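You operate a simulated robot arm through the tools that you are given. There is no shell and no other tool.

Carry out the task below with a simulated robot arm. There is one attempt and no reset: what you move stays moved.

JOB
Spray helium at the window cap's clamp; press OK if the leak rate stays under 1.0E-9, else FAIL.
Fine: press ZERO once first; probe back in its holder and the knob on the can shut before you press. Set down upright: helium probe. Where these are worked on the way, their far stop is far enough and under half their travel is too little: knob on the helium can.

It is judged by the outcome, as a careful person would: the job done as asked, and still so three seconds after it is handed in. It fails if anything else is knocked over, pushed out of place, dropped, spilled or broken. A push-on lid holds only when it is set on centred and level and pressed home; a screw cap is set on level and turned clockwise until tight.

ROBOT AND FRAMES
A 7-joint arm with a four-finger gripper, fixed in place. Base frame: the origin is on the floor under the middle of its stand, x ahead of it, y to its left, z up; the work surface is at about z = 90. Readings come in cm, degrees, newtons and seconds.
It reaches about 122.3 cm from its shoulder. Its first joint turns from -69.0 to 172.0 degrees. Payload 3.67 kg.
The TCP is the grasp point between the finger pads, 2.8 cm short of the fingertips. In the tool frame z runs along the fingers and y along their closing line. The gripper opens to 11.2 cm; its body begins 7.3 cm behind the TCP.
Orientation is that of the tool frame in the base frame, as a unit quaternion [x, y, z, w]. With the fingers straight down and closing along the base's y, the tool's x points along the base's -x, its y along +y and its z along -z.

CONTROLS
- The arm moves only by the tool send_rows. Its argument "rows" is a list of rows, each an object (a shift or turn left out is 0, a gripper value left out holds the last) with "offset": the shift along the tool's x, y, z in units of 50 mm (1.0 is 50 mm), a list of three; "angular": the turn, a rotation vector about the tool's x, y, z in units of 5 degrees (1.0 is 5 degrees), a list of three; "jaw": the gripper command, from -1 (fully open) to 1 (shut), values between in proportion. In form: [{"offset": [tx, ty, tz], "angular": [rx, ry, rz], "jaw": jaw}, ...]. A call has 1 to 20 rows; each row shifts and turns the commanded pose from where the row before left it, along the tool's axes as they then stand. A call with a number of a shift or a turn outside -1 to 1 is refused whole. Each row takes 0.2 s and may step no farther than 5 cm and 8.6 degrees from the row before; otherwise, or with a gripper value out of range, the whole call is refused. A pose out of reach is approached as far as the arm can. The call stops where the force on the tool passes 40 N (or 10 N more than at its start, if that is more) or the arm is blocked; 0.2 s more then pass. Each finger travels about 10.25 cm/s and halts on what it meets, pressing with about 23 N; the grip force reading is that of the motor and also rises with nothing between the fingers. The clock runs only during rows and for 0.2 s after the last one: add rows that do not move to give the fingers time. The reply holds the time, the measured pose of the TCP, the force on the tool along the base axes, the opening and the grip force, in the units named above and with some noise, with the torque about the TCP (base axes, N m) and any sound that the robot's microphone picked up, and new pictures: "show" is both (left out), scene, wrist or none.
- Cameras (640 x 400 px; columns grow to the right, rows downward): "scene" is fixed at [5.06, 49.89, 153.8]; the picture's right is [-0.64, -0.77, 0.00], its down [-0.21, 0.17, -0.96] and it looks along [0.74, -0.62, -0.27] (base axes); focal length 371 px, centre (320, 200). "wrist" rides on the gripper at [6, -1.8, -10.4] in the tool frame; the picture's right is [0.29, 0.96, 0.00], its down [-0.80, 0.24, -0.55] and it looks along [-0.53, 0.16, 0.83] (tool axes); focal length 234 px, centre (320, 200). There is no depth. A picture from a camera that has moved, and an enlarged one, comes with that camera's place and axes in the base frame and with its lens.
- raise_lower(by): slides the trunk up (or, below 0, down) by that many cm; the arm rides with it, the base frame stays. It gives what a move gives, with no picture.
- close_up(camera, box): a new picture of the part [left, top, right, bottom] of that camera's present view, enlarged. No time passes.
- sign_off(): hands the job in; it is judged then, once.

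Places have to be worked out from the pictures, the camera data and where the tool is seen. Open the gripper and draw the arm clear of the work before you hand the job in, unless the task says otherwise.

The tools are called after ">>>" by a JSON object that holds its "method" and its "body". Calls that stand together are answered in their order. send_rows: Moves the arm, as the interface text tells. Its arguments: {"type":"object","properties":{"rows":{"type":"array","items":{"type":"object","properties":{"offset":{"type":"array","items":{"type":"number"}},"angular":{"type":"array","items":{"type":"number"}},"jaw":{"type":"number"}}}},"show":{"type":"string","enum":["both","scene","wrist","none"]}},"required":["rows"]} The other tools are called the same way: raise_lower (by) moves the trunk up or down; close_up (camera, box) takes an enlarged picture of a part of a camera's view; sign_off () hands the job in.

At the start:

```text
time: 0.0
position: [62.95, 9.25, 139.94]
tcp_rot: [0.0, 1.0, 0.0, -0.001]
contact_force: [0.1, 0.2, -0.3]
torque: [-0.01, -0.03, 0.0]
finger_gap: 11.2
gripper_force: 0.1
trunk travel left (down, up): [-77.5, 6.5]
```

scene: 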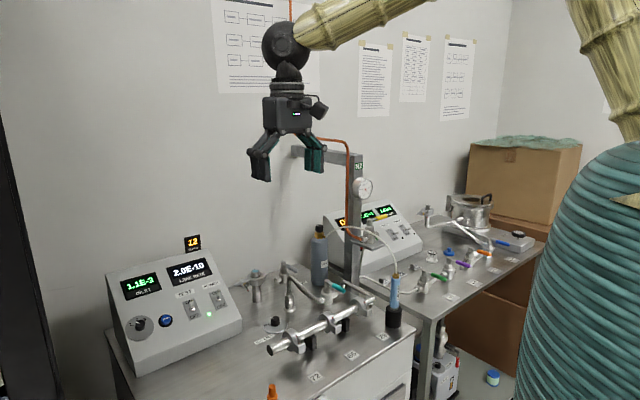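
wrist: 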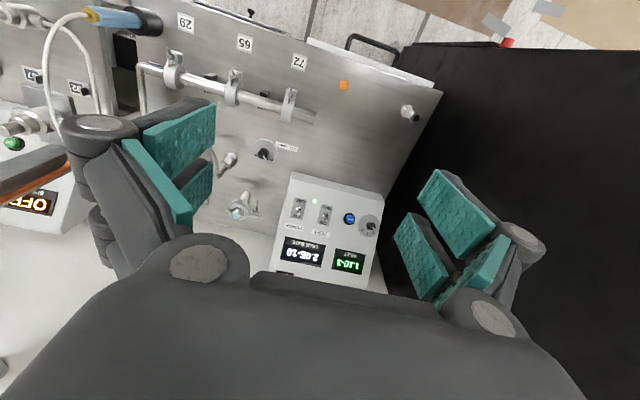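

I'll first look closely at the scene before moving anything.

>>> {"method": "close_up", "body": {"camera": "scene", "box": [100, 220, 260, 320]}}

>>> {"method": "close_up", "body": {"camera": "scene", "box": [230, 240, 390, 340]}}

>>> {"method": "close_up", "body": {"camera": "scene", "box": [300, 180, 460, 280]}}

>>> {"method": "close_up", "body": {"camera": "scene", "box": [400, 180, 560, 280]}}

>>> {"method": "close_up", "body": {"camera": "scene", "box": [240, 300, 400, 400]}}

>>> {"method": "close_up", "body": {"camera": "wrist", "box": [130, 0, 450, 200]}}

>>> {"method": "close_up", "body": {"camera": "wrist", "box": [0, 0, 200, 125]}}

>>> {"method": "close_up", "body": {"camera": "wrist", "box": [240, 160, 400, 280]}}

```text
4.00 times, centred on (180, 270) of scene
camera zoom: at [5.06, 49.89, 153.8], right [-0.64, -0.77, 0.0], down [-0.21, 0.17, -0.96], along [0.74, -0.62, -0.27], focal length 1484 px, centre (880, -80)
```

zoom: 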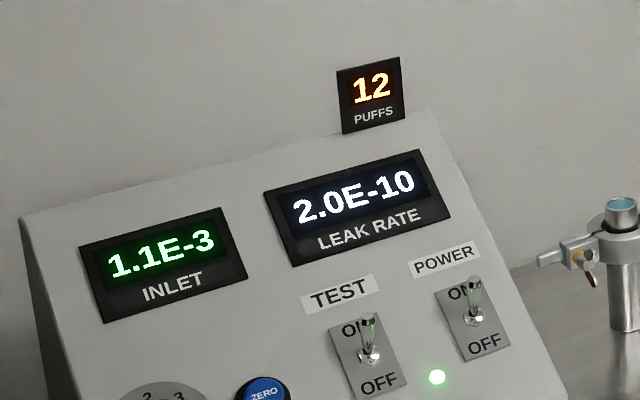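

```text
4.00 times, centred on (310, 290) of scene
camera zoom: at [5.06, 49.89, 153.8], right [-0.64, -0.77, 0.0], down [-0.21, 0.17, -0.96], along [0.74, -0.62, -0.27], focal length 1484 px, centre (360, -160)
```

zoom: 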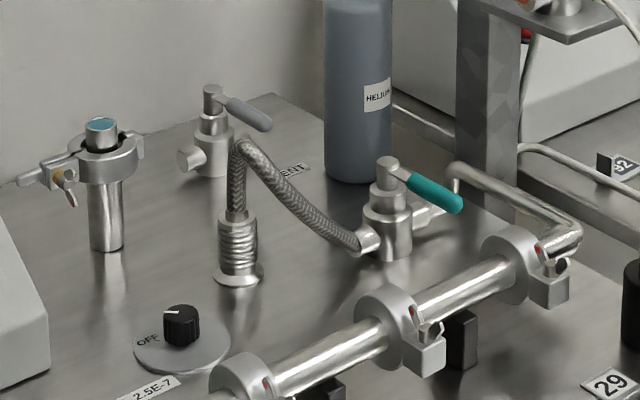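

```text
4.00 times, centred on (380, 230) of scene
camera zoom: at [5.06, 49.89, 153.8], right [-0.64, -0.77, 0.0], down [-0.21, 0.17, -0.96], along [0.74, -0.62, -0.27], focal length 1484 px, centre (80, 80)
```

zoom: 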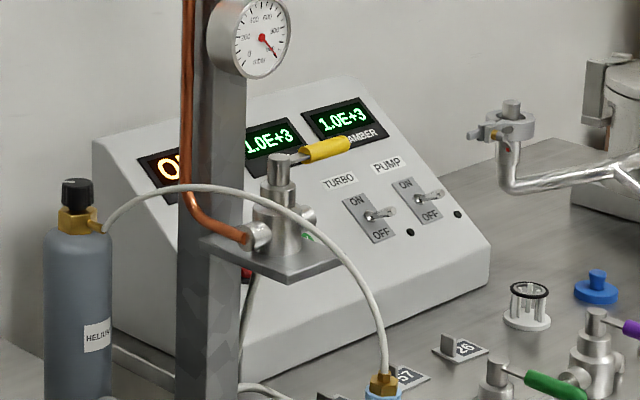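

```text
4.00 times, centred on (480, 230) of scene
camera zoom: at [5.06, 49.89, 153.8], right [-0.64, -0.77, 0.0], down [-0.21, 0.17, -0.96], along [0.74, -0.62, -0.27], focal length 1484 px, centre (-320, 80)
```

zoom: 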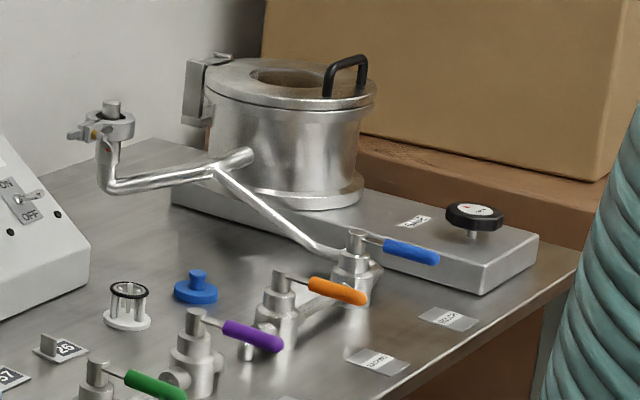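

```text
4.00 times, centred on (320, 350) of scene
camera zoom: at [5.06, 49.89, 153.8], right [-0.64, -0.77, 0.0], down [-0.21, 0.17, -0.96], along [0.74, -0.62, -0.27], focal length 1484 px, centre (320, -400)
```

zoom: 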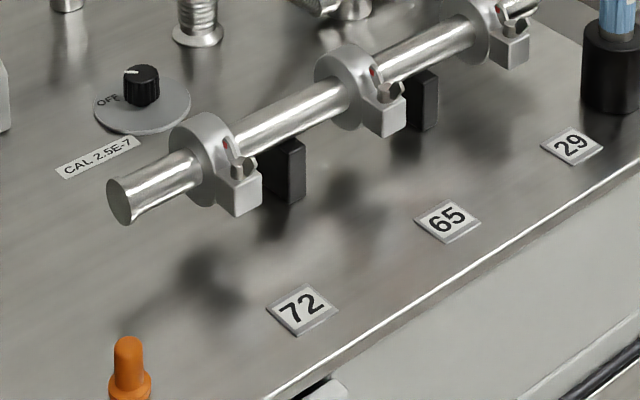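

```text
2.00 times, centred on (290, 100) of wrist
camera zoom: at [56.96, 7.29, 150.29], right [-0.29, 0.96, 0.0], down [0.8, 0.24, 0.55], along [0.53, 0.16, -0.83], focal length 468 px, centre (380, 400)
```

zoom: 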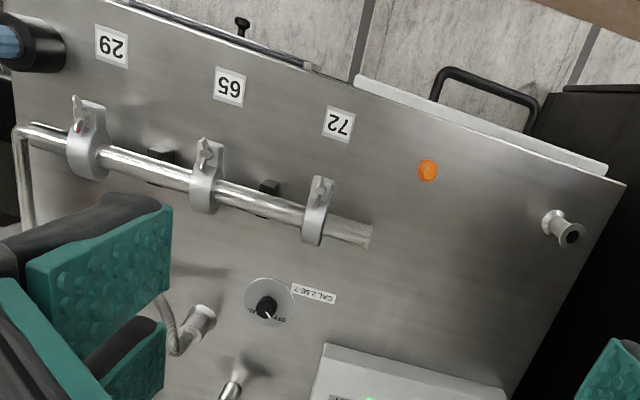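

```text
3.20 times, centred on (100, 62) of wrist
camera zoom: at [56.96, 7.29, 150.29], right [-0.29, 0.96, 0.0], down [0.8, 0.24, 0.55], along [0.53, 0.16, -0.83], focal length 749 px, centre (1024, 640)
```

zoom: 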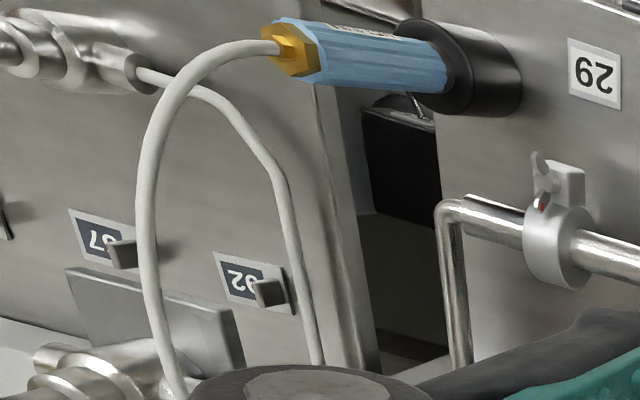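

```text
3.33 times, centred on (320, 220) of wrist
camera zoom: at [56.96, 7.29, 150.29], right [-0.29, 0.96, 0.0], down [0.8, 0.24, 0.55], along [0.53, 0.16, -0.83], focal length 781 px, centre (320, 133)
```

zoom: 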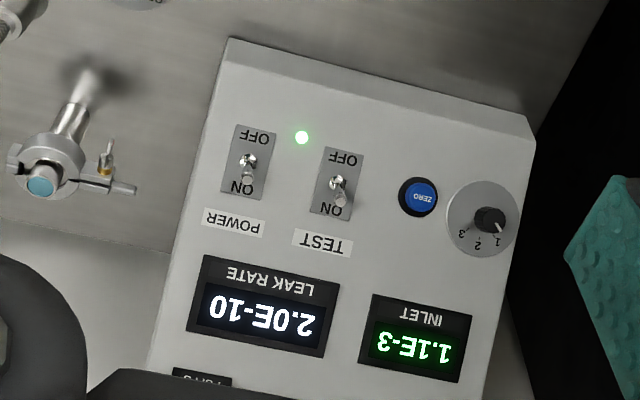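

I haven't located the OK/FAIL buttons yet; I'll scan more of the views.

>>> {"method": "close_up", "body": {"camera": "scene", "box": [100, 290, 260, 390]}}

>>> {"method": "close_up", "body": {"camera": "scene", "box": [380, 240, 540, 340]}}

>>> {"method": "close_up", "body": {"camera": "scene", "box": [380, 300, 540, 400]}}

>>> {"method": "close_up", "body": {"camera": "scene", "box": [0, 300, 160, 400]}}

>>> {"method": "close_up", "body": {"camera": "scene", "box": [200, 0, 360, 100]}}

>>> {"method": "close_up", "body": {"camera": "scene", "box": [350, 30, 510, 130]}}

>>> {"method": "close_up", "body": {"camera": "wrist", "box": [0, 120, 160, 220]}}

>>> {"method": "close_up", "body": {"camera": "wrist", "box": [300, 20, 460, 120]}}

```text
4.00 times, centred on (180, 340) of scene
camera zoom: at [5.06, 49.89, 153.8], right [-0.64, -0.77, 0.0], down [-0.21, 0.17, -0.96], along [0.74, -0.62, -0.27], focal length 1484 px, centre (880, -360)
```

zoom: 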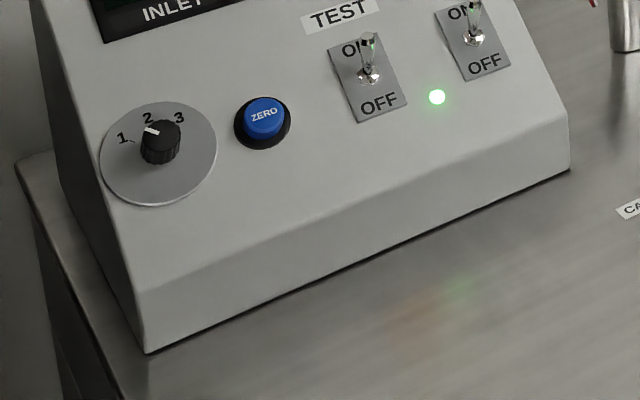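

```text
4.00 times, centred on (460, 290) of scene
camera zoom: at [5.06, 49.89, 153.8], right [-0.64, -0.77, 0.0], down [-0.21, 0.17, -0.96], along [0.74, -0.62, -0.27], focal length 1484 px, centre (-240, -160)
```

zoom: 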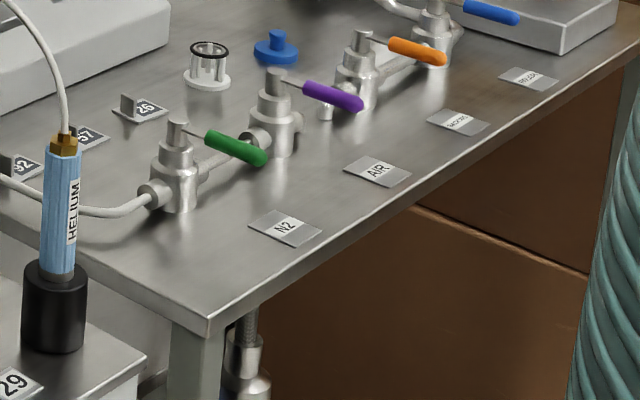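

```text
4.00 times, centred on (460, 350) of scene
camera zoom: at [5.06, 49.89, 153.8], right [-0.64, -0.77, 0.0], down [-0.21, 0.17, -0.96], along [0.74, -0.62, -0.27], focal length 1484 px, centre (-240, -400)
```

zoom: 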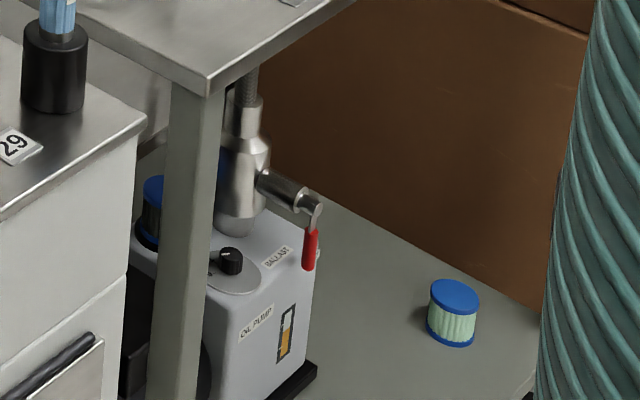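

```text
4.00 times, centred on (80, 350) of scene
camera zoom: at [5.06, 49.89, 153.8], right [-0.64, -0.77, 0.0], down [-0.21, 0.17, -0.96], along [0.74, -0.62, -0.27], focal length 1484 px, centre (1280, -400)
```

zoom: 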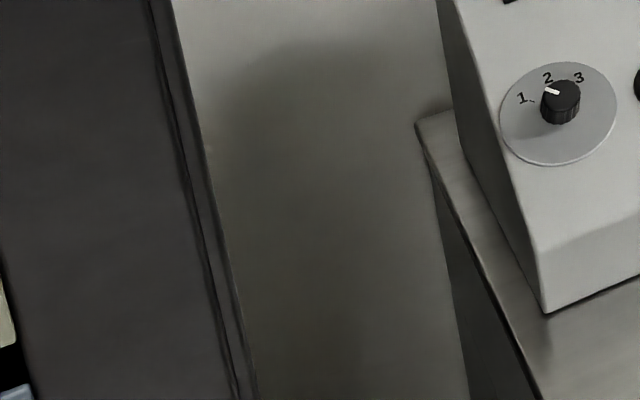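

```text
4.00 times, centred on (280, 50) of scene
camera zoom: at [5.06, 49.89, 153.8], right [-0.64, -0.77, 0.0], down [-0.21, 0.17, -0.96], along [0.74, -0.62, -0.27], focal length 1484 px, centre (480, 800)
```

zoom: 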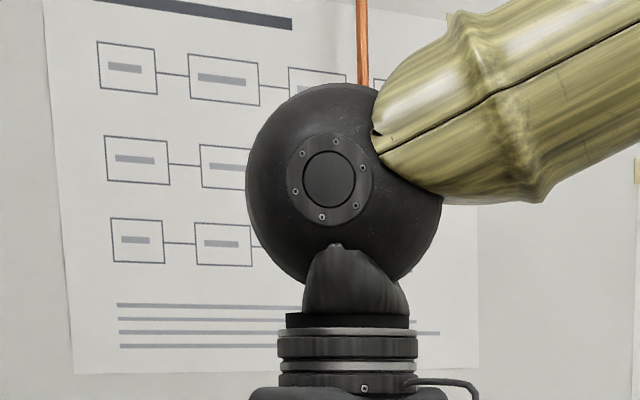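

```text
4.00 times, centred on (430, 80) of scene
camera zoom: at [5.06, 49.89, 153.8], right [-0.64, -0.77, 0.0], down [-0.21, 0.17, -0.96], along [0.74, -0.62, -0.27], focal length 1484 px, centre (-120, 680)
```

zoom: 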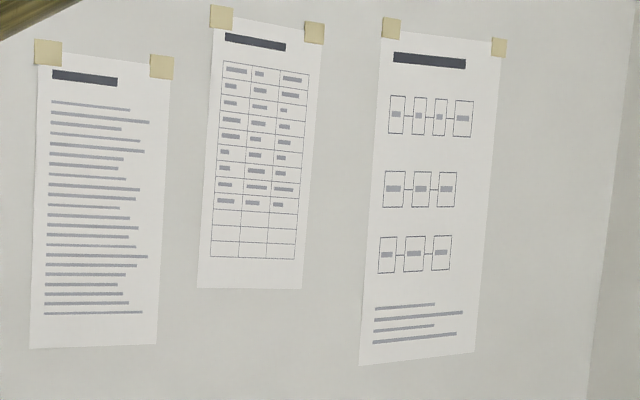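

```text
4.00 times, centred on (80, 170) of wrist
camera zoom: at [56.96, 7.29, 150.29], right [-0.29, 0.96, 0.0], down [0.8, 0.24, 0.55], along [0.53, 0.16, -0.83], focal length 937 px, centre (1280, 320)
```

zoom: 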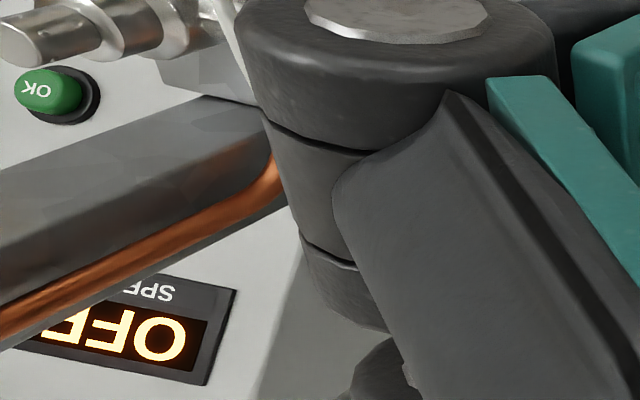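

```text
4.00 times, centred on (380, 70) of wrist
camera zoom: at [56.96, 7.29, 150.29], right [-0.29, 0.96, 0.0], down [0.8, 0.24, 0.55], along [0.53, 0.16, -0.83], focal length 937 px, centre (80, 720)
```

zoom: 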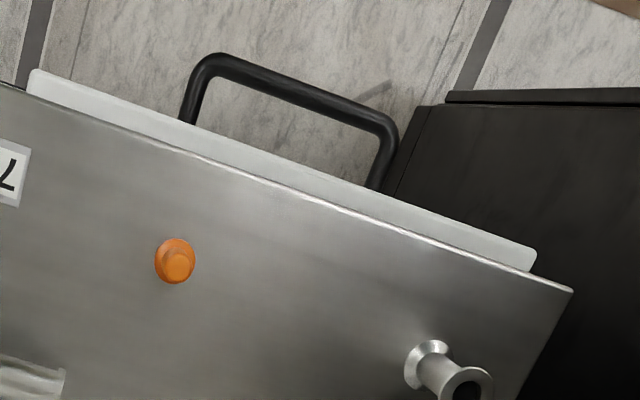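

The OK button shows on the right-hand console behind the column. I'll move the wrist camera over to the right at safe height for a better view of the can, probe and buttons.

>>> {"method": "send_rows", "body": {"rows": [{"offset": [0, -1, 0]}, {"offset": [0, -1, 0]}, {"offset": [0, -1, 0]}, {"offset": [0, -1, 0]}, {"offset": [0, -1, 0]}, {"offset": [0, -1, 0]}, {"offset": [0, -1, 0]}, {"offset": [0, -1, 0]}, {"offset": [0, 0, 0]}]}}

```text
time: 2.0
position: [63.0, -31.27, 139.89]
tcp_rot: [0.0, 1.0, 0.001, 0.0]
contact_force: [0.5, -0.7, -0.3]
torque: [-0.02, -0.01, -0.01]
finger_gap: 11.17
gripper_force: 0.1
trunk travel left (down, up): [-77.5, 6.5]
camera wrist: at [57.0, -33.26, 150.22], right [-0.29, 0.96, 0.0], down [0.8, 0.24, 0.55], along [0.53, 0.16, -0.83], focal length 234 px, centre (320, 200)
```

scene: 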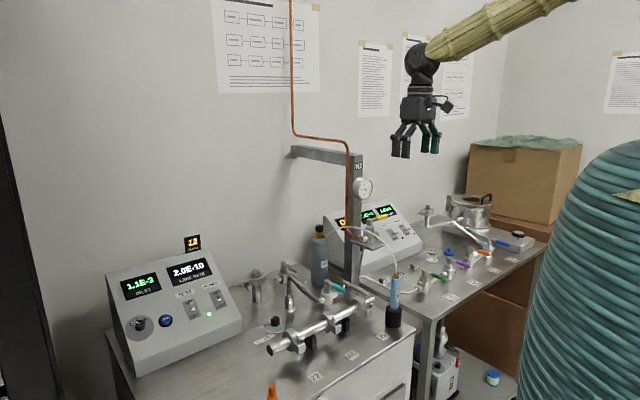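
wrist: 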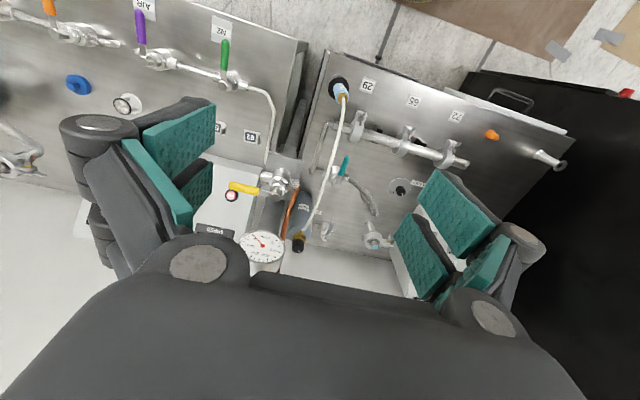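

>>> {"method": "close_up", "body": {"camera": "wrist", "box": [200, 140, 400, 265]}}

>>> {"method": "close_up", "body": {"camera": "wrist", "box": [280, 60, 480, 185]}}

>>> {"method": "close_up", "body": {"camera": "scene", "box": [290, 180, 410, 255]}}

>>> {"method": "close_up", "body": {"camera": "wrist", "box": [420, 60, 620, 185]}}

```text
3.20 times, centred on (300, 202) of wrist
camera zoom: at [57.0, -33.26, 150.22], right [-0.29, 0.96, 0.0], down [0.8, 0.24, 0.55], along [0.53, 0.16, -0.83], focal length 749 px, centre (384, 192)
```

zoom: 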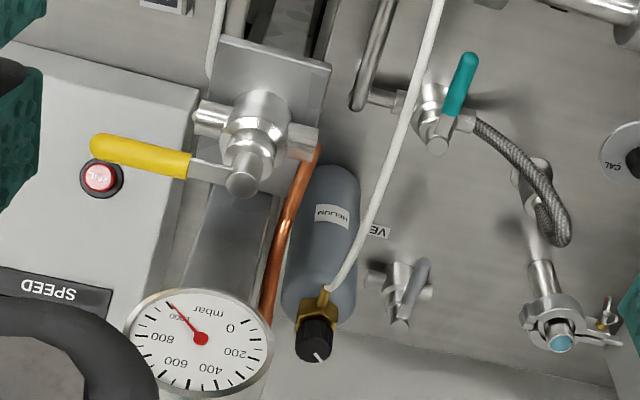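

```text
3.20 times, centred on (380, 122) of wrist
camera zoom: at [57.0, -33.26, 150.22], right [-0.29, 0.96, 0.0], down [0.8, 0.24, 0.55], along [0.53, 0.16, -0.83], focal length 749 px, centre (128, 448)
```

zoom: 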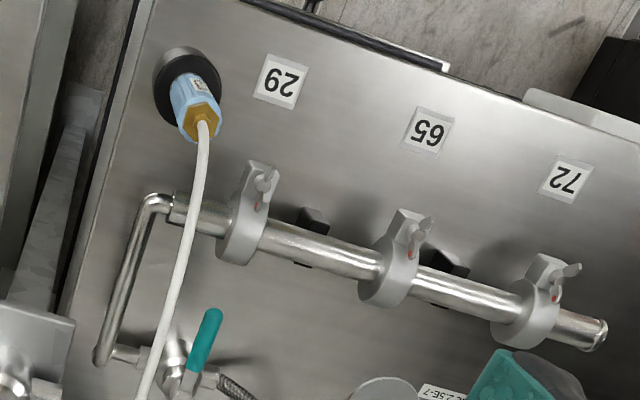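

```text
5.33 times, centred on (350, 218) of scene
camera zoom: at [5.06, 49.89, 153.8], right [-0.64, -0.77, 0.0], down [-0.21, 0.17, -0.96], along [0.74, -0.62, -0.27], focal length 1979 px, centre (160, 107)
```

zoom: 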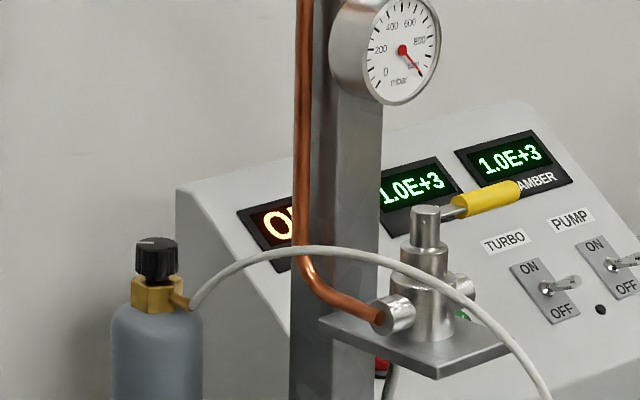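

```text
3.20 times, centred on (520, 122) of wrist
camera zoom: at [57.0, -33.26, 150.22], right [-0.29, 0.96, 0.0], down [0.8, 0.24, 0.55], along [0.53, 0.16, -0.83], focal length 749 px, centre (-320, 448)
```

zoom: 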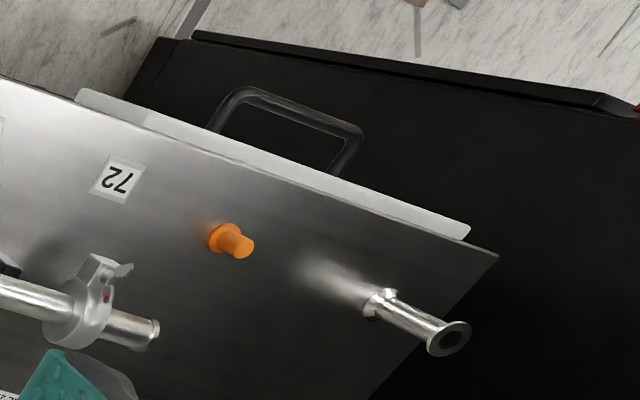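

The FAIL (red) and OK (green) buttons are on the right console. I'll close the gripper to see the shape of the closed fingertips before pressing ZERO.

>>> {"method": "send_rows", "body": {"rows": [{"jaw": 1}, {"jaw": 1}, {"jaw": 1}, {"jaw": 1}, {"jaw": 1}]}}

```text
time: 3.2
position: [63.01, -31.05, 139.75]
tcp_rot: [0.0, 1.0, 0.001, -0.001]
contact_force: [-0.6, 0.9, -0.9]
torque: [0.02, -0.03, -0.03]
finger_gap: 0.0
gripper_force: 23.1
trunk travel left (down, up): [-77.5, 6.5]
camera wrist: at [57.03, -33.05, 150.17], right [-0.29, 0.96, 0.0], down [0.8, 0.24, 0.55], along [0.53, 0.16, -0.83], focal length 234 px, centre (320, 200)
```

scene: 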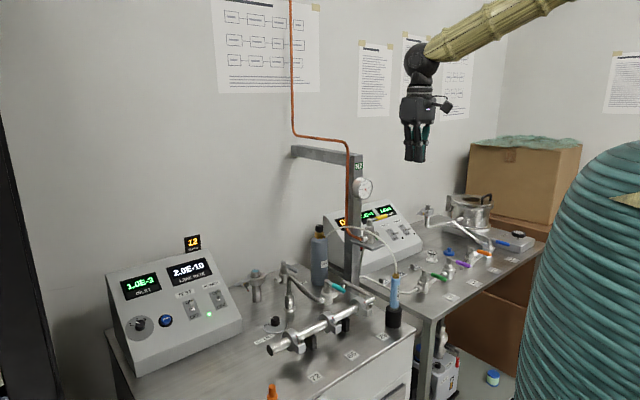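
wrist: 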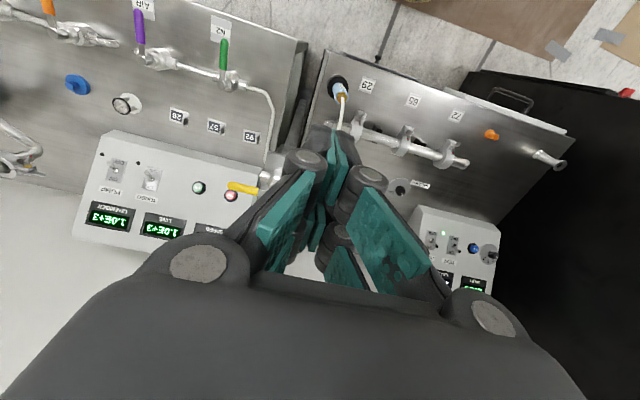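

>>> {"method": "close_up", "body": {"camera": "scene", "box": [370, 70, 470, 180]}}

>>> {"method": "close_up", "body": {"camera": "wrist", "box": [220, 120, 460, 300]}}

>>> {"method": "close_up", "body": {"camera": "wrist", "box": [60, 120, 300, 270]}}

```text
3.64 times, centred on (420, 125) of scene
camera zoom: at [5.06, 49.89, 153.8], right [-0.64, -0.77, 0.0], down [-0.21, 0.17, -0.96], along [0.74, -0.62, -0.27], focal length 1350 px, centre (-44, 473)
```

zoom: 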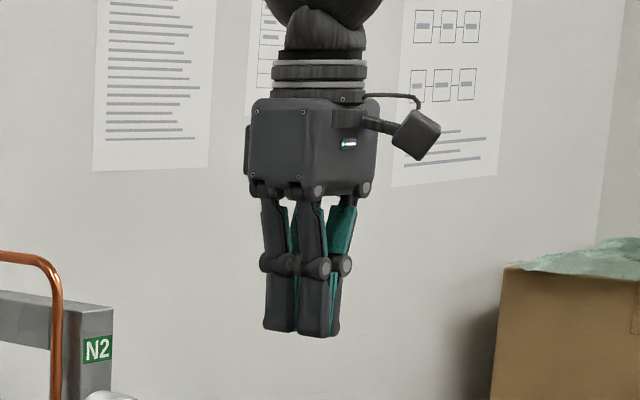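

```text
2.22 times, centred on (340, 210) of wrist
camera zoom: at [57.03, -33.05, 150.17], right [-0.29, 0.96, 0.0], down [0.8, 0.24, 0.55], along [0.53, 0.16, -0.83], focal length 520 px, centre (276, 178)
```

zoom: 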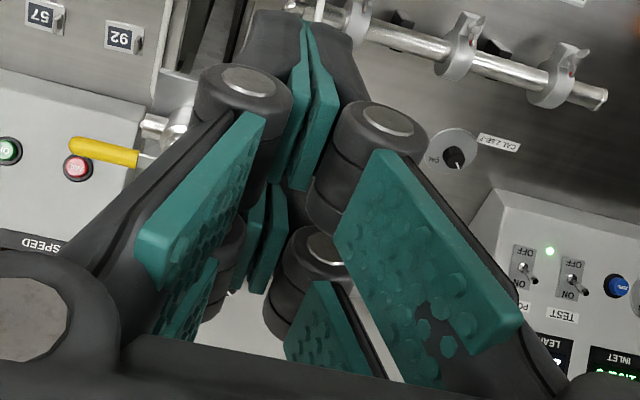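

```text
2.67 times, centred on (180, 195) of wrist
camera zoom: at [57.03, -33.05, 150.17], right [-0.29, 0.96, 0.0], down [0.8, 0.24, 0.55], along [0.53, 0.16, -0.83], focal length 624 px, centre (693, 213)
```

zoom: 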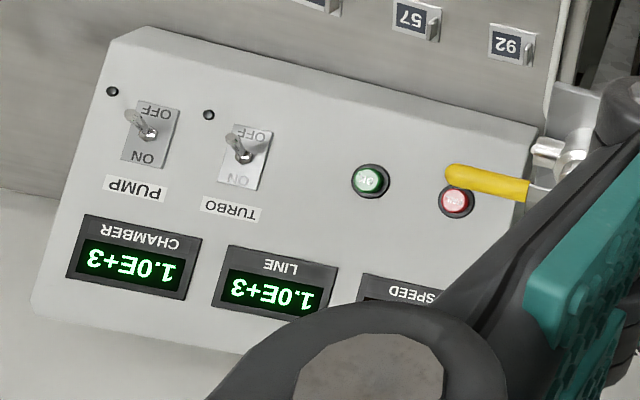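

Closed fingers form two tip pairs at about ±1.6 cm along tool x. I'll go over to the left console (ZERO at about (93, 27, 100), panel sloping ~33°) with the tool tilted 30°, then look.

>>> {"method": "send_rows", "body": {"rows": [{"offset": [0, 1, 0], "angular": [0, -1, 0], "jaw": 1}, {"offset": [0, 1, 0], "angular": [0, -1, 0]}, {"offset": [0, 1, 0], "angular": [0, -1, 0]}, {"offset": [0, 1, 0], "angular": [0, -1, 0]}, {"offset": [0, 1, 0], "angular": [0, -1, 0]}, {"offset": [0, 1, 0], "angular": [0, -1, 0]}, {"offset": [0, 1, 0]}, {"offset": [0, 1, 0]}, {"offset": [0, 1, 0]}, {"offset": [0, 1, 0]}, {"offset": [0, 1, 0]}, {"offset": [0, 0.6, 0]}, {"offset": [0, 0, 1]}, {"offset": [0, 0, 1]}, {"offset": [0, 0, 1]}, {"offset": [0, 0, 0]}]}}

```text
time: 5.7
position: [64.81, 21.28, 146.37]
tcp_rot: [0.042, 0.966, 0.081, 0.244]
contact_force: [1.3, 0.6, -0.5]
torque: [0.02, 0.0, -0.02]
finger_gap: 0.0
gripper_force: 22.4
trunk travel left (down, up): [-77.5, 6.5]
stopped in row 12: the arm was blocked; the commanded pose is now the measured one
camera wrist: at [54.58, 18.65, 152.32], right [-0.21, 0.98, 0.04], down [0.45, 0.06, 0.89], along [0.87, 0.21, -0.45], focal length 234 px, centre (320, 200)
```

scene: 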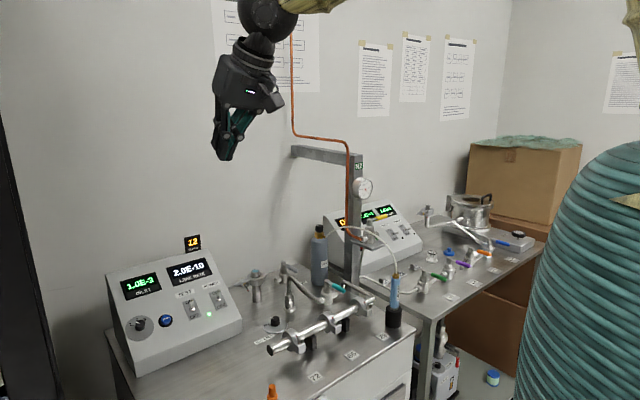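
wrist: 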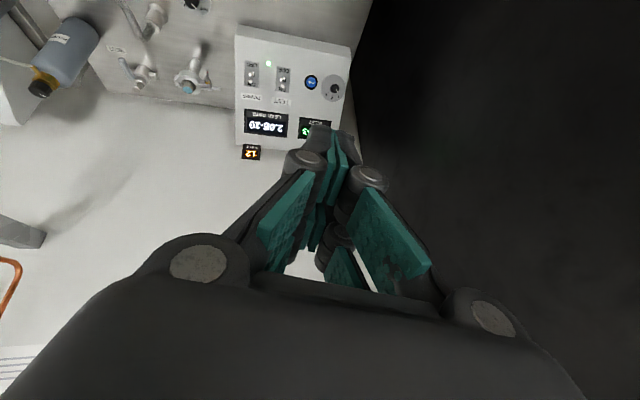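

The arm got blocked (folded too high with the tilt). I'll move forward and down, and correct the small orientation error.

>>> {"method": "send_rows", "body": {"rows": [{"offset": [0.12, 0.03, 0.97], "jaw": 1}, {"offset": [0.12, 0.03, 0.97]}, {"offset": [0.12, 0.03, 0.97]}, {"angular": [0.77, -0.17, -0.7]}, {"angular": [0.77, -0.17, -0.7]}, {"offset": [0, 0, 0]}]}}

```text
time: 7.3
position: [71.78, 21.48, 138.44]
tcp_rot: [0.03, 0.963, 0.049, 0.264]
contact_force: [0.0, -0.3, 0.0]
torque: [-0.03, -0.06, -0.03]
finger_gap: 0.01
gripper_force: 23.1
trunk travel left (down, up): [-77.5, 6.5]
stopped in row 6: the arm was blocked; the commanded pose is now the measured one
camera wrist: at [61.19, 19.34, 144.09], right [-0.22, 0.98, -0.04], down [0.41, 0.13, 0.9], along [0.89, 0.18, -0.43], focal length 234 px, centre (320, 200)
```

scene: 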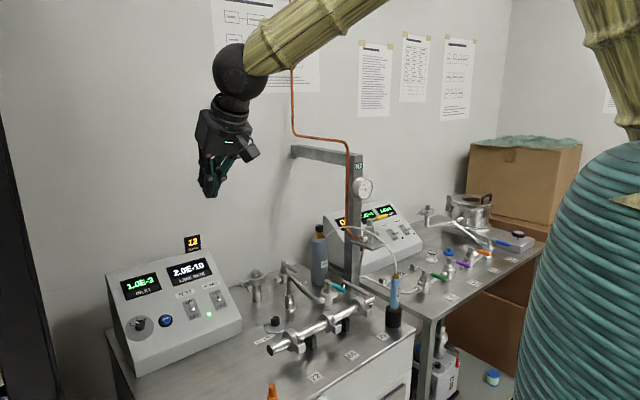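
wrist: 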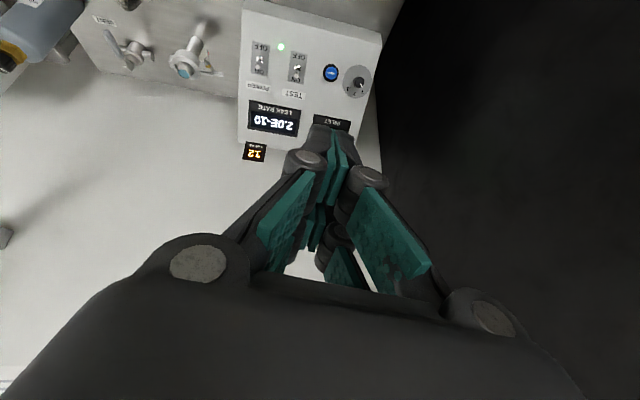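

The arm seems near a joint limit with the trunk this high. I'll lower the trunk by 20 cm, which brings the tool to z≈118, still clear of everything.

>>> {"method": "raise_lower", "body": {"by": -20}}

```text
time: 9.5
position: [71.67, 21.53, 118.42]
tcp_rot: [0.029, 0.963, 0.048, 0.265]
contact_force: [-0.8, 0.6, -0.1]
torque: [0.0, -0.03, 0.01]
finger_gap: 0.0
gripper_force: 22.7
trunk travel left (down, up): [-57.5, 26.5]
```

>>> {"method": "send_rows", "body": {"rows": [{"angular": [0.45, 0.08, -0.46], "jaw": 1}, {"angular": [0.45, 0.08, -0.46]}, {"offset": [0, 0.5, 0]}, {"offset": [0, 0.5, 0]}, {"offset": [0, 0, 0]}, {"offset": [0, 0, 0]}]}}

```text
time: 11.1
position: [73.19, 23.51, 123.68]
tcp_rot: [0.03, 0.965, 0.047, 0.258]
contact_force: [0.1, -0.2, 0.6]
torque: [0.02, 0.0, 0.01]
finger_gap: 0.0
gripper_force: 23.2
trunk travel left (down, up): [-57.5, 26.5]
stopped in row 6: the arm was blocked; the commanded pose is now the measured one
camera wrist: at [62.71, 21.23, 129.51], right [-0.22, 0.98, -0.04], down [0.42, 0.13, 0.9], along [0.88, 0.18, -0.44], focal length 234 px, centre (320, 200)
```

scene: 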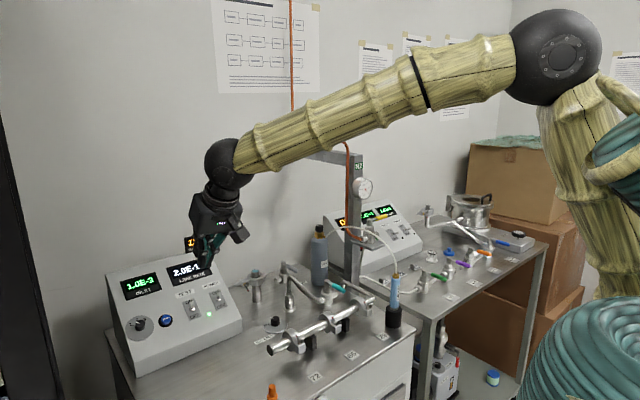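
wrist: 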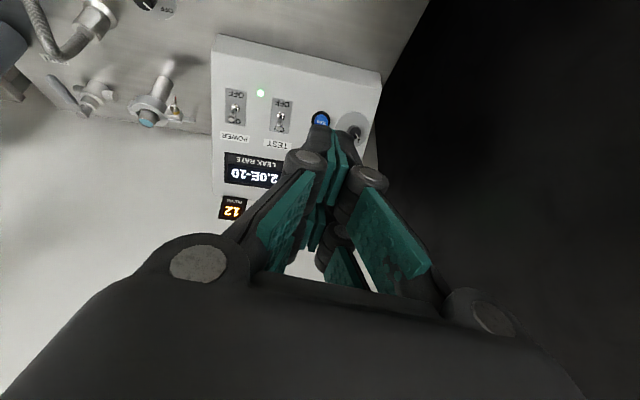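

Orientation is within ~6° of what I want, good enough. I'll keep this orientation and translate toward a point ahead of ZERO, checking partway.

>>> {"method": "send_rows", "body": {"rows": [{"offset": [-0.123, 0.047, 0.805], "jaw": 1}, {"offset": [-0.123, 0.047, 0.805]}, {"offset": [-0.123, 0.047, 0.805]}, {"offset": [-0.123, 0.047, 0.805]}, {"offset": [0, 0, 0]}]}}

```text
time: 12.1
position: [85.09, 19.88, 120.22]
tcp_rot: [0.076, 0.954, 0.098, 0.272]
contact_force: [0.4, -0.7, -0.4]
torque: [0.02, -0.01, 0.03]
finger_gap: 0.0
gripper_force: 22.7
trunk travel left (down, up): [-57.5, 26.5]
stopped in row 4: the arm was blocked; the commanded pose is now the measured one
camera wrist: at [74.31, 17.7, 125.43], right [-0.15, 0.99, 0.07], down [0.4, -0.01, 0.92], along [0.91, 0.17, -0.39], focal length 234 px, centre (320, 200)
```

scene: 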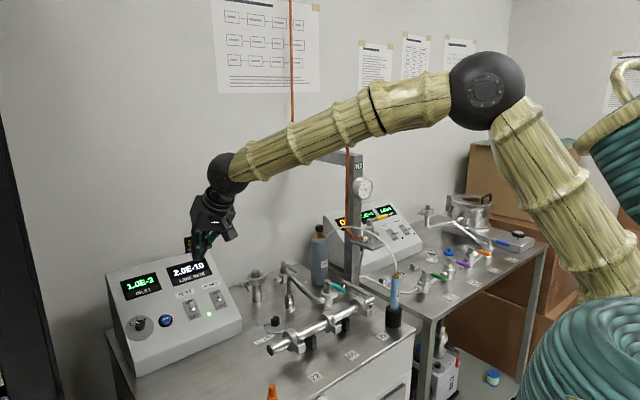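
wrist: 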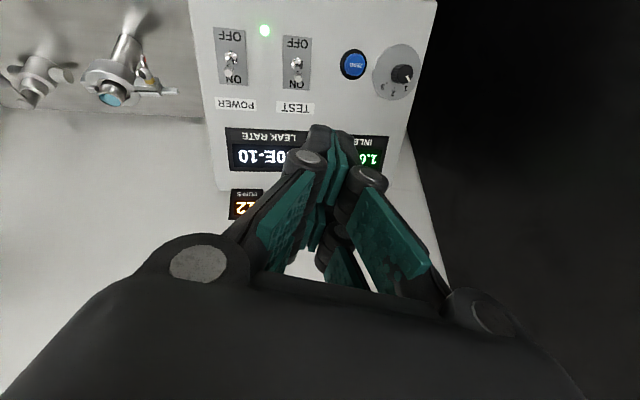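

The arm can't follow further left with this wrist orientation, likely a wrist-roll limit. I'll test by letting the tool yaw counter-clockwise (with the arm's azimuth) and see if it follows.

>>> {"method": "send_rows", "body": {"rows": [{"angular": [0, 0, -1], "jaw": 1}, {"angular": [0, 0, -1]}, {"angular": [0, 0, -1]}, {"angular": [0, 0, -1]}, {"offset": [0, 0, 0]}, {"offset": [0, 0, 0]}], "show": "scene"}}

```text
time: 13.4
position: [84.95, 19.93, 120.5]
tcp_rot: [-0.092, 0.952, 0.049, 0.286]
contact_force: [-0.3, 0.2, 0.3]
torque: [0.02, -0.01, -0.01]
finger_gap: 0.0
gripper_force: 23.5
trunk travel left (down, up): [-57.5, 26.5]
```

scene: 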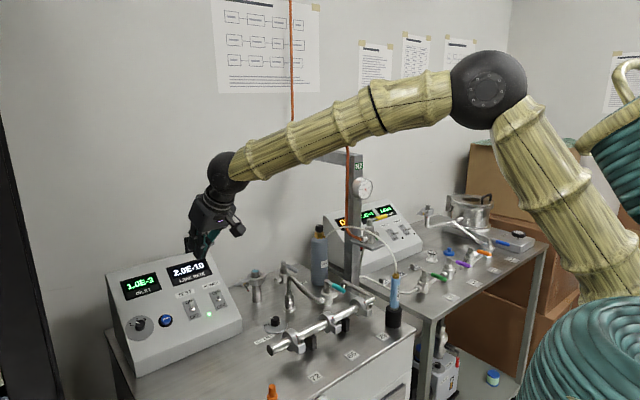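

That follows cleanly. Now translate toward the pre-press point ahead of ZERO with this yawed orientation.

>>> {"method": "send_rows", "body": {"rows": [{"offset": [0.267, 0.21, 0.79], "jaw": 1}, {"offset": [0.267, 0.21, 0.79]}, {"offset": [0.267, 0.21, 0.79]}, {"offset": [0, 0, 0]}, {"offset": [0, 0, 0]}]}}

```text
time: 14.3
position: [90.71, 18.3, 113.62]
tcp_rot: [-0.04, 0.951, 0.089, 0.294]
contact_force: [-0.1, -0.3, 0.2]
torque: [0.02, 0.0, 0.0]
finger_gap: 0.0
gripper_force: 23.1
trunk travel left (down, up): [-57.5, 26.5]
stopped in row 4: the arm was blocked; the commanded pose is now the measured one
camera wrist: at [80.23, 14.16, 118.39], right [-0.36, 0.93, -0.02], down [0.32, 0.15, 0.94], along [0.88, 0.33, -0.35], focal length 234 px, centre (320, 200)
```

scene: 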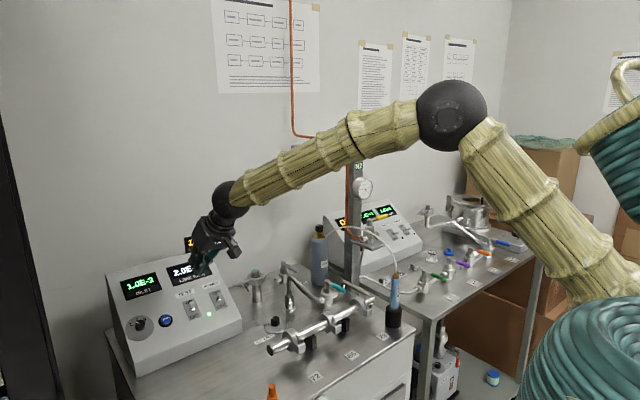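
wrist: 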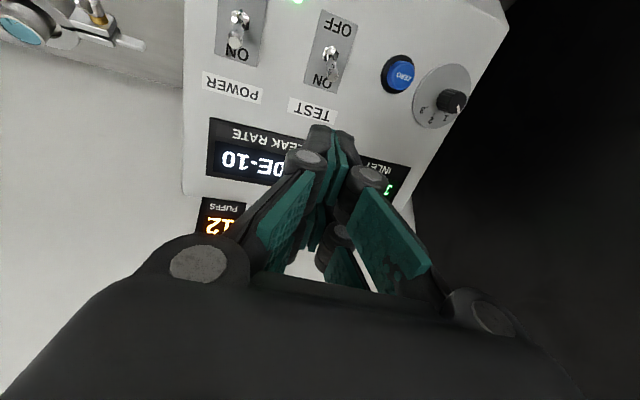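

It still drifts away from the left. I'll test whether straight-down tool orientation frees the arm: rotate to vertical here (well above the panel), then step left.

>>> {"method": "send_rows", "body": {"rows": [{"angular": [0.27, 0.88, 0], "jaw": 1}, {"angular": [0.27, 0.88, 0]}, {"angular": [0.27, 0.88, 0]}, {"angular": [0.27, 0.88, 0]}, {"angular": [0.27, 0.88, 0]}, {"angular": [0.27, 0.88, 0]}, {"angular": [0.27, 0.88, 0]}, {"angular": [0.27, 0.88, 0]}, {"offset": [0, 0, 0]}, {"offset": [0, 0, 0]}], "show": "scene"}}

```text
time: 16.5
position: [90.53, 18.46, 113.55]
tcp_rot: [-0.039, 0.999, -0.017, -0.005]
contact_force: [0.8, -0.6, 0.3]
torque: [-0.02, 0.0, 0.0]
finger_gap: 0.02
gripper_force: 23.4
trunk travel left (down, up): [-57.5, 26.5]
```

scene: 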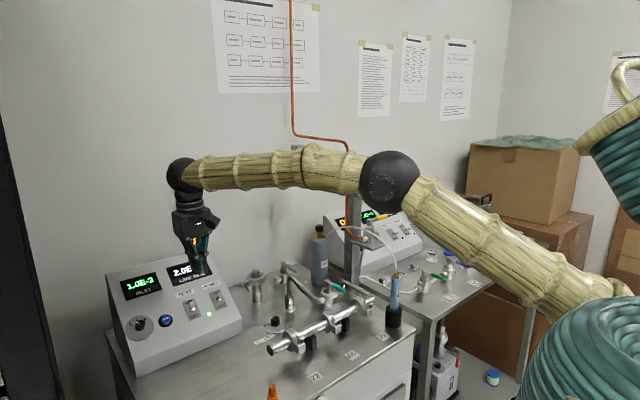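

Straight-down was reached exactly. Now step left to y≈27.

>>> {"method": "send_rows", "body": {"rows": [{"offset": [0, 0.6, 0], "jaw": 1}, {"offset": [0, 0.6, 0]}, {"offset": [0, 0.5, 0]}, {"offset": [0, 0, 0]}, {"offset": [0, 0, 0]}]}}

```text
time: 17.7
position: [89.86, 26.99, 113.45]
tcp_rot: [-0.039, 0.999, -0.016, -0.005]
contact_force: [0.7, 1.3, -0.3]
torque: [0.0, -0.01, 0.0]
finger_gap: 0.01
gripper_force: 23.1
trunk travel left (down, up): [-57.5, 26.5]
camera wrist: at [84.12, 24.85, 123.89], right [-0.36, 0.93, -0.03], down [0.78, 0.32, 0.54], along [0.51, 0.17, -0.84], focal length 234 px, centre (320, 200)
```

scene: 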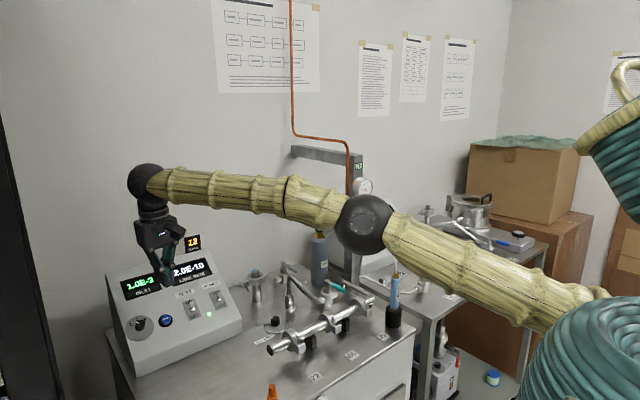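
wrist: 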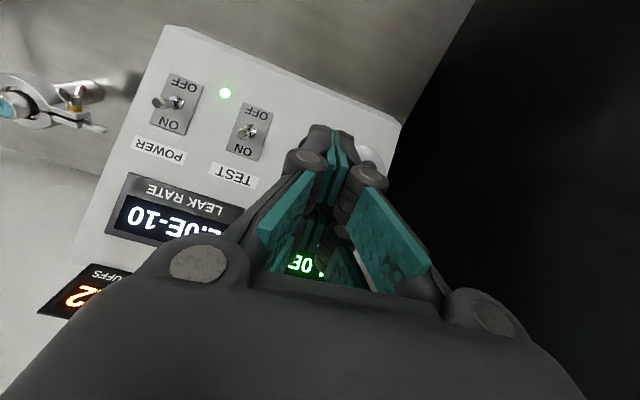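

Position works with the tool vertical. Now I'll try a modest 15° tilt at this spot to better face the sloped panel.

>>> {"method": "send_rows", "body": {"rows": [{"angular": [0, -0.75, 0], "jaw": 1}, {"angular": [0, -0.75, 0]}, {"angular": [0, -0.75, 0]}, {"angular": [0, -0.75, 0]}, {"offset": [0, 0, 0]}, {"offset": [0, 0, 0]}]}}

```text
time: 19.1
position: [89.82, 26.75, 113.4]
tcp_rot: [-0.04, 0.991, -0.01, 0.126]
contact_force: [-0.2, 0.3, 0.9]
torque: [0.02, 0.02, -0.02]
finger_gap: 0.0
gripper_force: 23.2
trunk travel left (down, up): [-57.5, 26.5]
camera wrist: at [81.63, 24.46, 122.04], right [-0.35, 0.93, -0.1], down [0.61, 0.31, 0.73], along [0.71, 0.19, -0.68], focal length 234 px, centre (320, 200)
```

scene: 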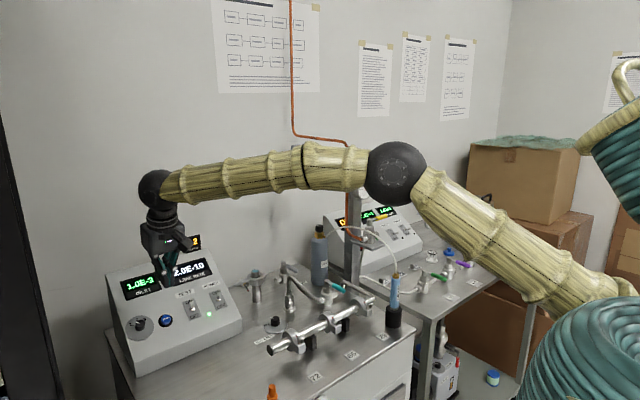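
wrist: 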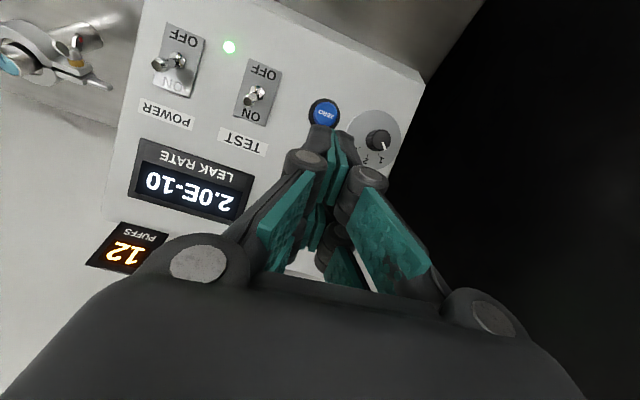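

ZERO is now clearly in view at about (92.9, 26.7, 99.8). I'll come to about 2 cm off the button with the forward fingertip pair lined up.

>>> {"method": "send_rows", "body": {"rows": [{"offset": [0.194, 0.009, 0.61], "jaw": 1}, {"offset": [0.194, 0.009, 0.61]}, {"offset": [0.194, 0.009, 0.61]}, {"offset": [0, 0, 0]}, {"offset": [0, 0, 0]}]}}

>>> {"method": "close_up", "body": {"camera": "scene", "box": [100, 220, 260, 320]}}

>>> {"method": "close_up", "body": {"camera": "wrist", "box": [240, 80, 400, 180]}}

```text
time: 20.3
position: [90.51, 24.77, 104.51]
tcp_rot: [-0.027, 0.992, -0.003, 0.125]
contact_force: [0.6, -0.2, -0.3]
torque: [-0.04, 0.01, 0.0]
finger_gap: 0.01
gripper_force: 22.7
trunk travel left (down, up): [-57.5, 26.5]
camera wrist: at [82.31, 22.47, 113.16], right [-0.33, 0.94, -0.08], down [0.62, 0.28, 0.73], along [0.71, 0.19, -0.68], focal length 234 px, centre (320, 200)
```

scene: 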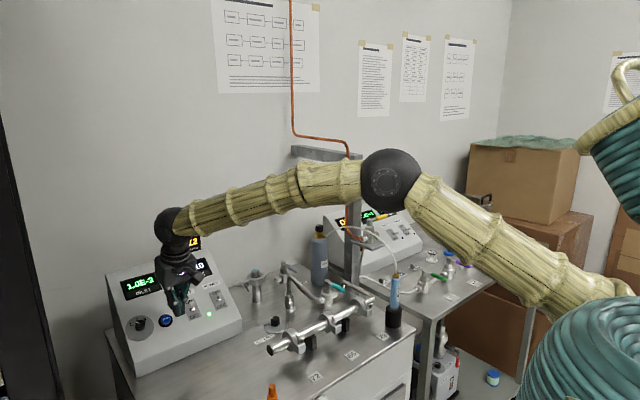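
wrist: 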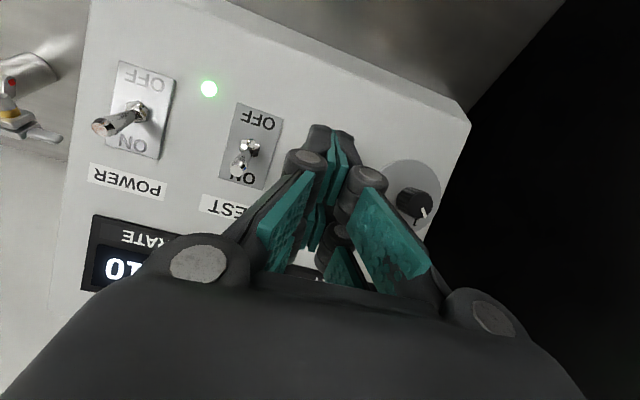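

```text
4.00 times, centred on (180, 270) of scene
camera zoom: at [5.06, 49.89, 153.8], right [-0.64, -0.77, 0.0], down [-0.21, 0.17, -0.96], along [0.74, -0.62, -0.27], focal length 1484 px, centre (880, -80)
```

zoom: 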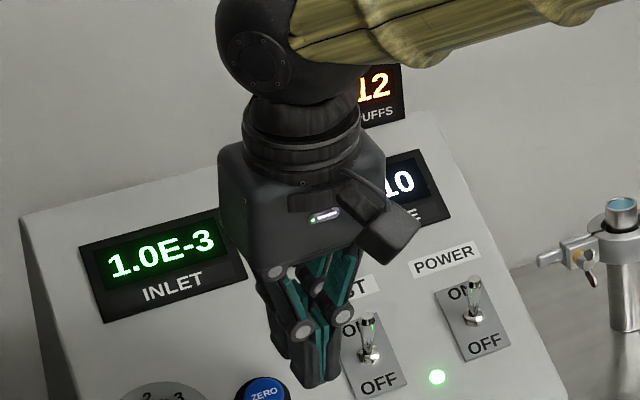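

```text
4.00 times, centred on (320, 130) of wrist
camera zoom: at [82.31, 22.47, 113.16], right [-0.33, 0.94, -0.08], down [0.62, 0.28, 0.73], along [0.71, 0.19, -0.68], focal length 937 px, centre (320, 480)
```

zoom: 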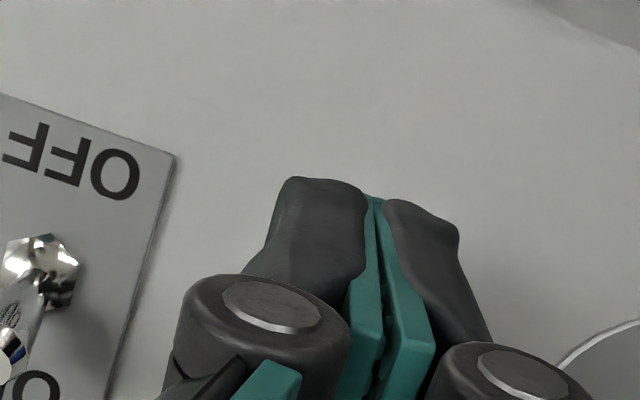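

The measured position is about 1.8 cm short in y. I'll back off slightly up and let it settle to see whether it's lag or a limit.

>>> {"method": "send_rows", "body": {"rows": [{"offset": [0, 0, -0.3], "jaw": 1}, {"offset": [0, 0, 0]}, {"offset": [0, 0, 0]}], "show": "none"}}

```text
time: 21.3
position: [90.43, 24.18, 104.42]
tcp_rot: [-0.024, 0.993, -0.002, 0.115]
contact_force: [0.4, -0.5, 0.0]
torque: [0.01, 0.0, 0.01]
finger_gap: 0.0
gripper_force: 22.9
trunk travel left (down, up): [-57.5, 26.5]
stopped in row 3: the arm was blocked; the commanded pose is now the measured one
```

A joint limit is pulling it off at this tilt. I'll raise the trunk back (lifting the tool straight up), straighten the tool to vertical, and approach ZERO from above instead.

>>> {"method": "raise_lower", "body": {"by": 15}}

>>> {"method": "send_rows", "body": {"rows": [{"angular": [0, 0.88, 0], "jaw": 1}, {"angular": [0, 0.88, 0]}, {"angular": [0, 0.88, 0]}, {"offset": [0, 0, 0]}, {"offset": [0, 0, 0]}]}}

```text
time: 23.1
position: [90.2, 24.29, 119.52]
tcp_rot: [-0.025, 0.993, -0.002, 0.116]
contact_force: [0.4, 0.0, -0.2]
torque: [-0.01, -0.03, -0.01]
finger_gap: 0.0
gripper_force: 22.5
trunk travel left (down, up): [-72.5, 11.5]
```

```text
time: 24.2
position: [90.16, 24.53, 119.48]
tcp_rot: [-0.026, 1.0, -0.007, 0.001]
contact_force: [0.6, -0.7, -0.7]
torque: [0.03, 0.0, 0.02]
finger_gap: 0.03
gripper_force: 23.1
trunk travel left (down, up): [-72.5, 11.5]
camera wrist: at [84.22, 22.42, 129.92], right [-0.34, 0.94, -0.01], down [0.78, 0.29, 0.55], along [0.52, 0.18, -0.83], focal length 234 px, centre (320, 200)
```

scene: 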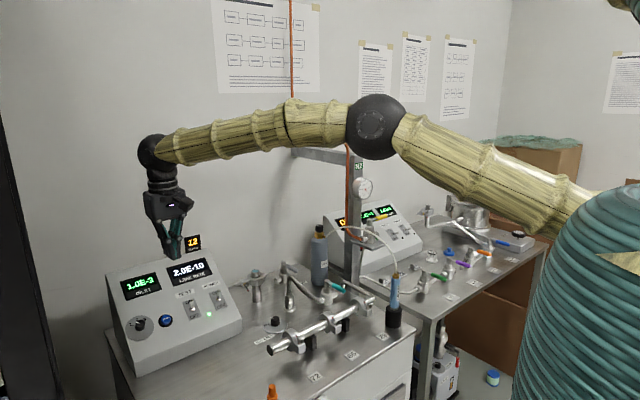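
wrist: 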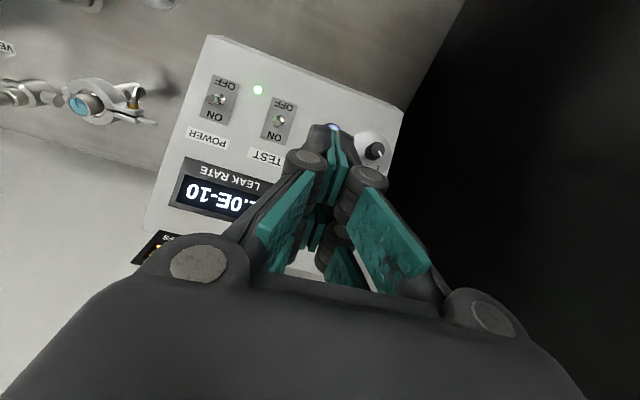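

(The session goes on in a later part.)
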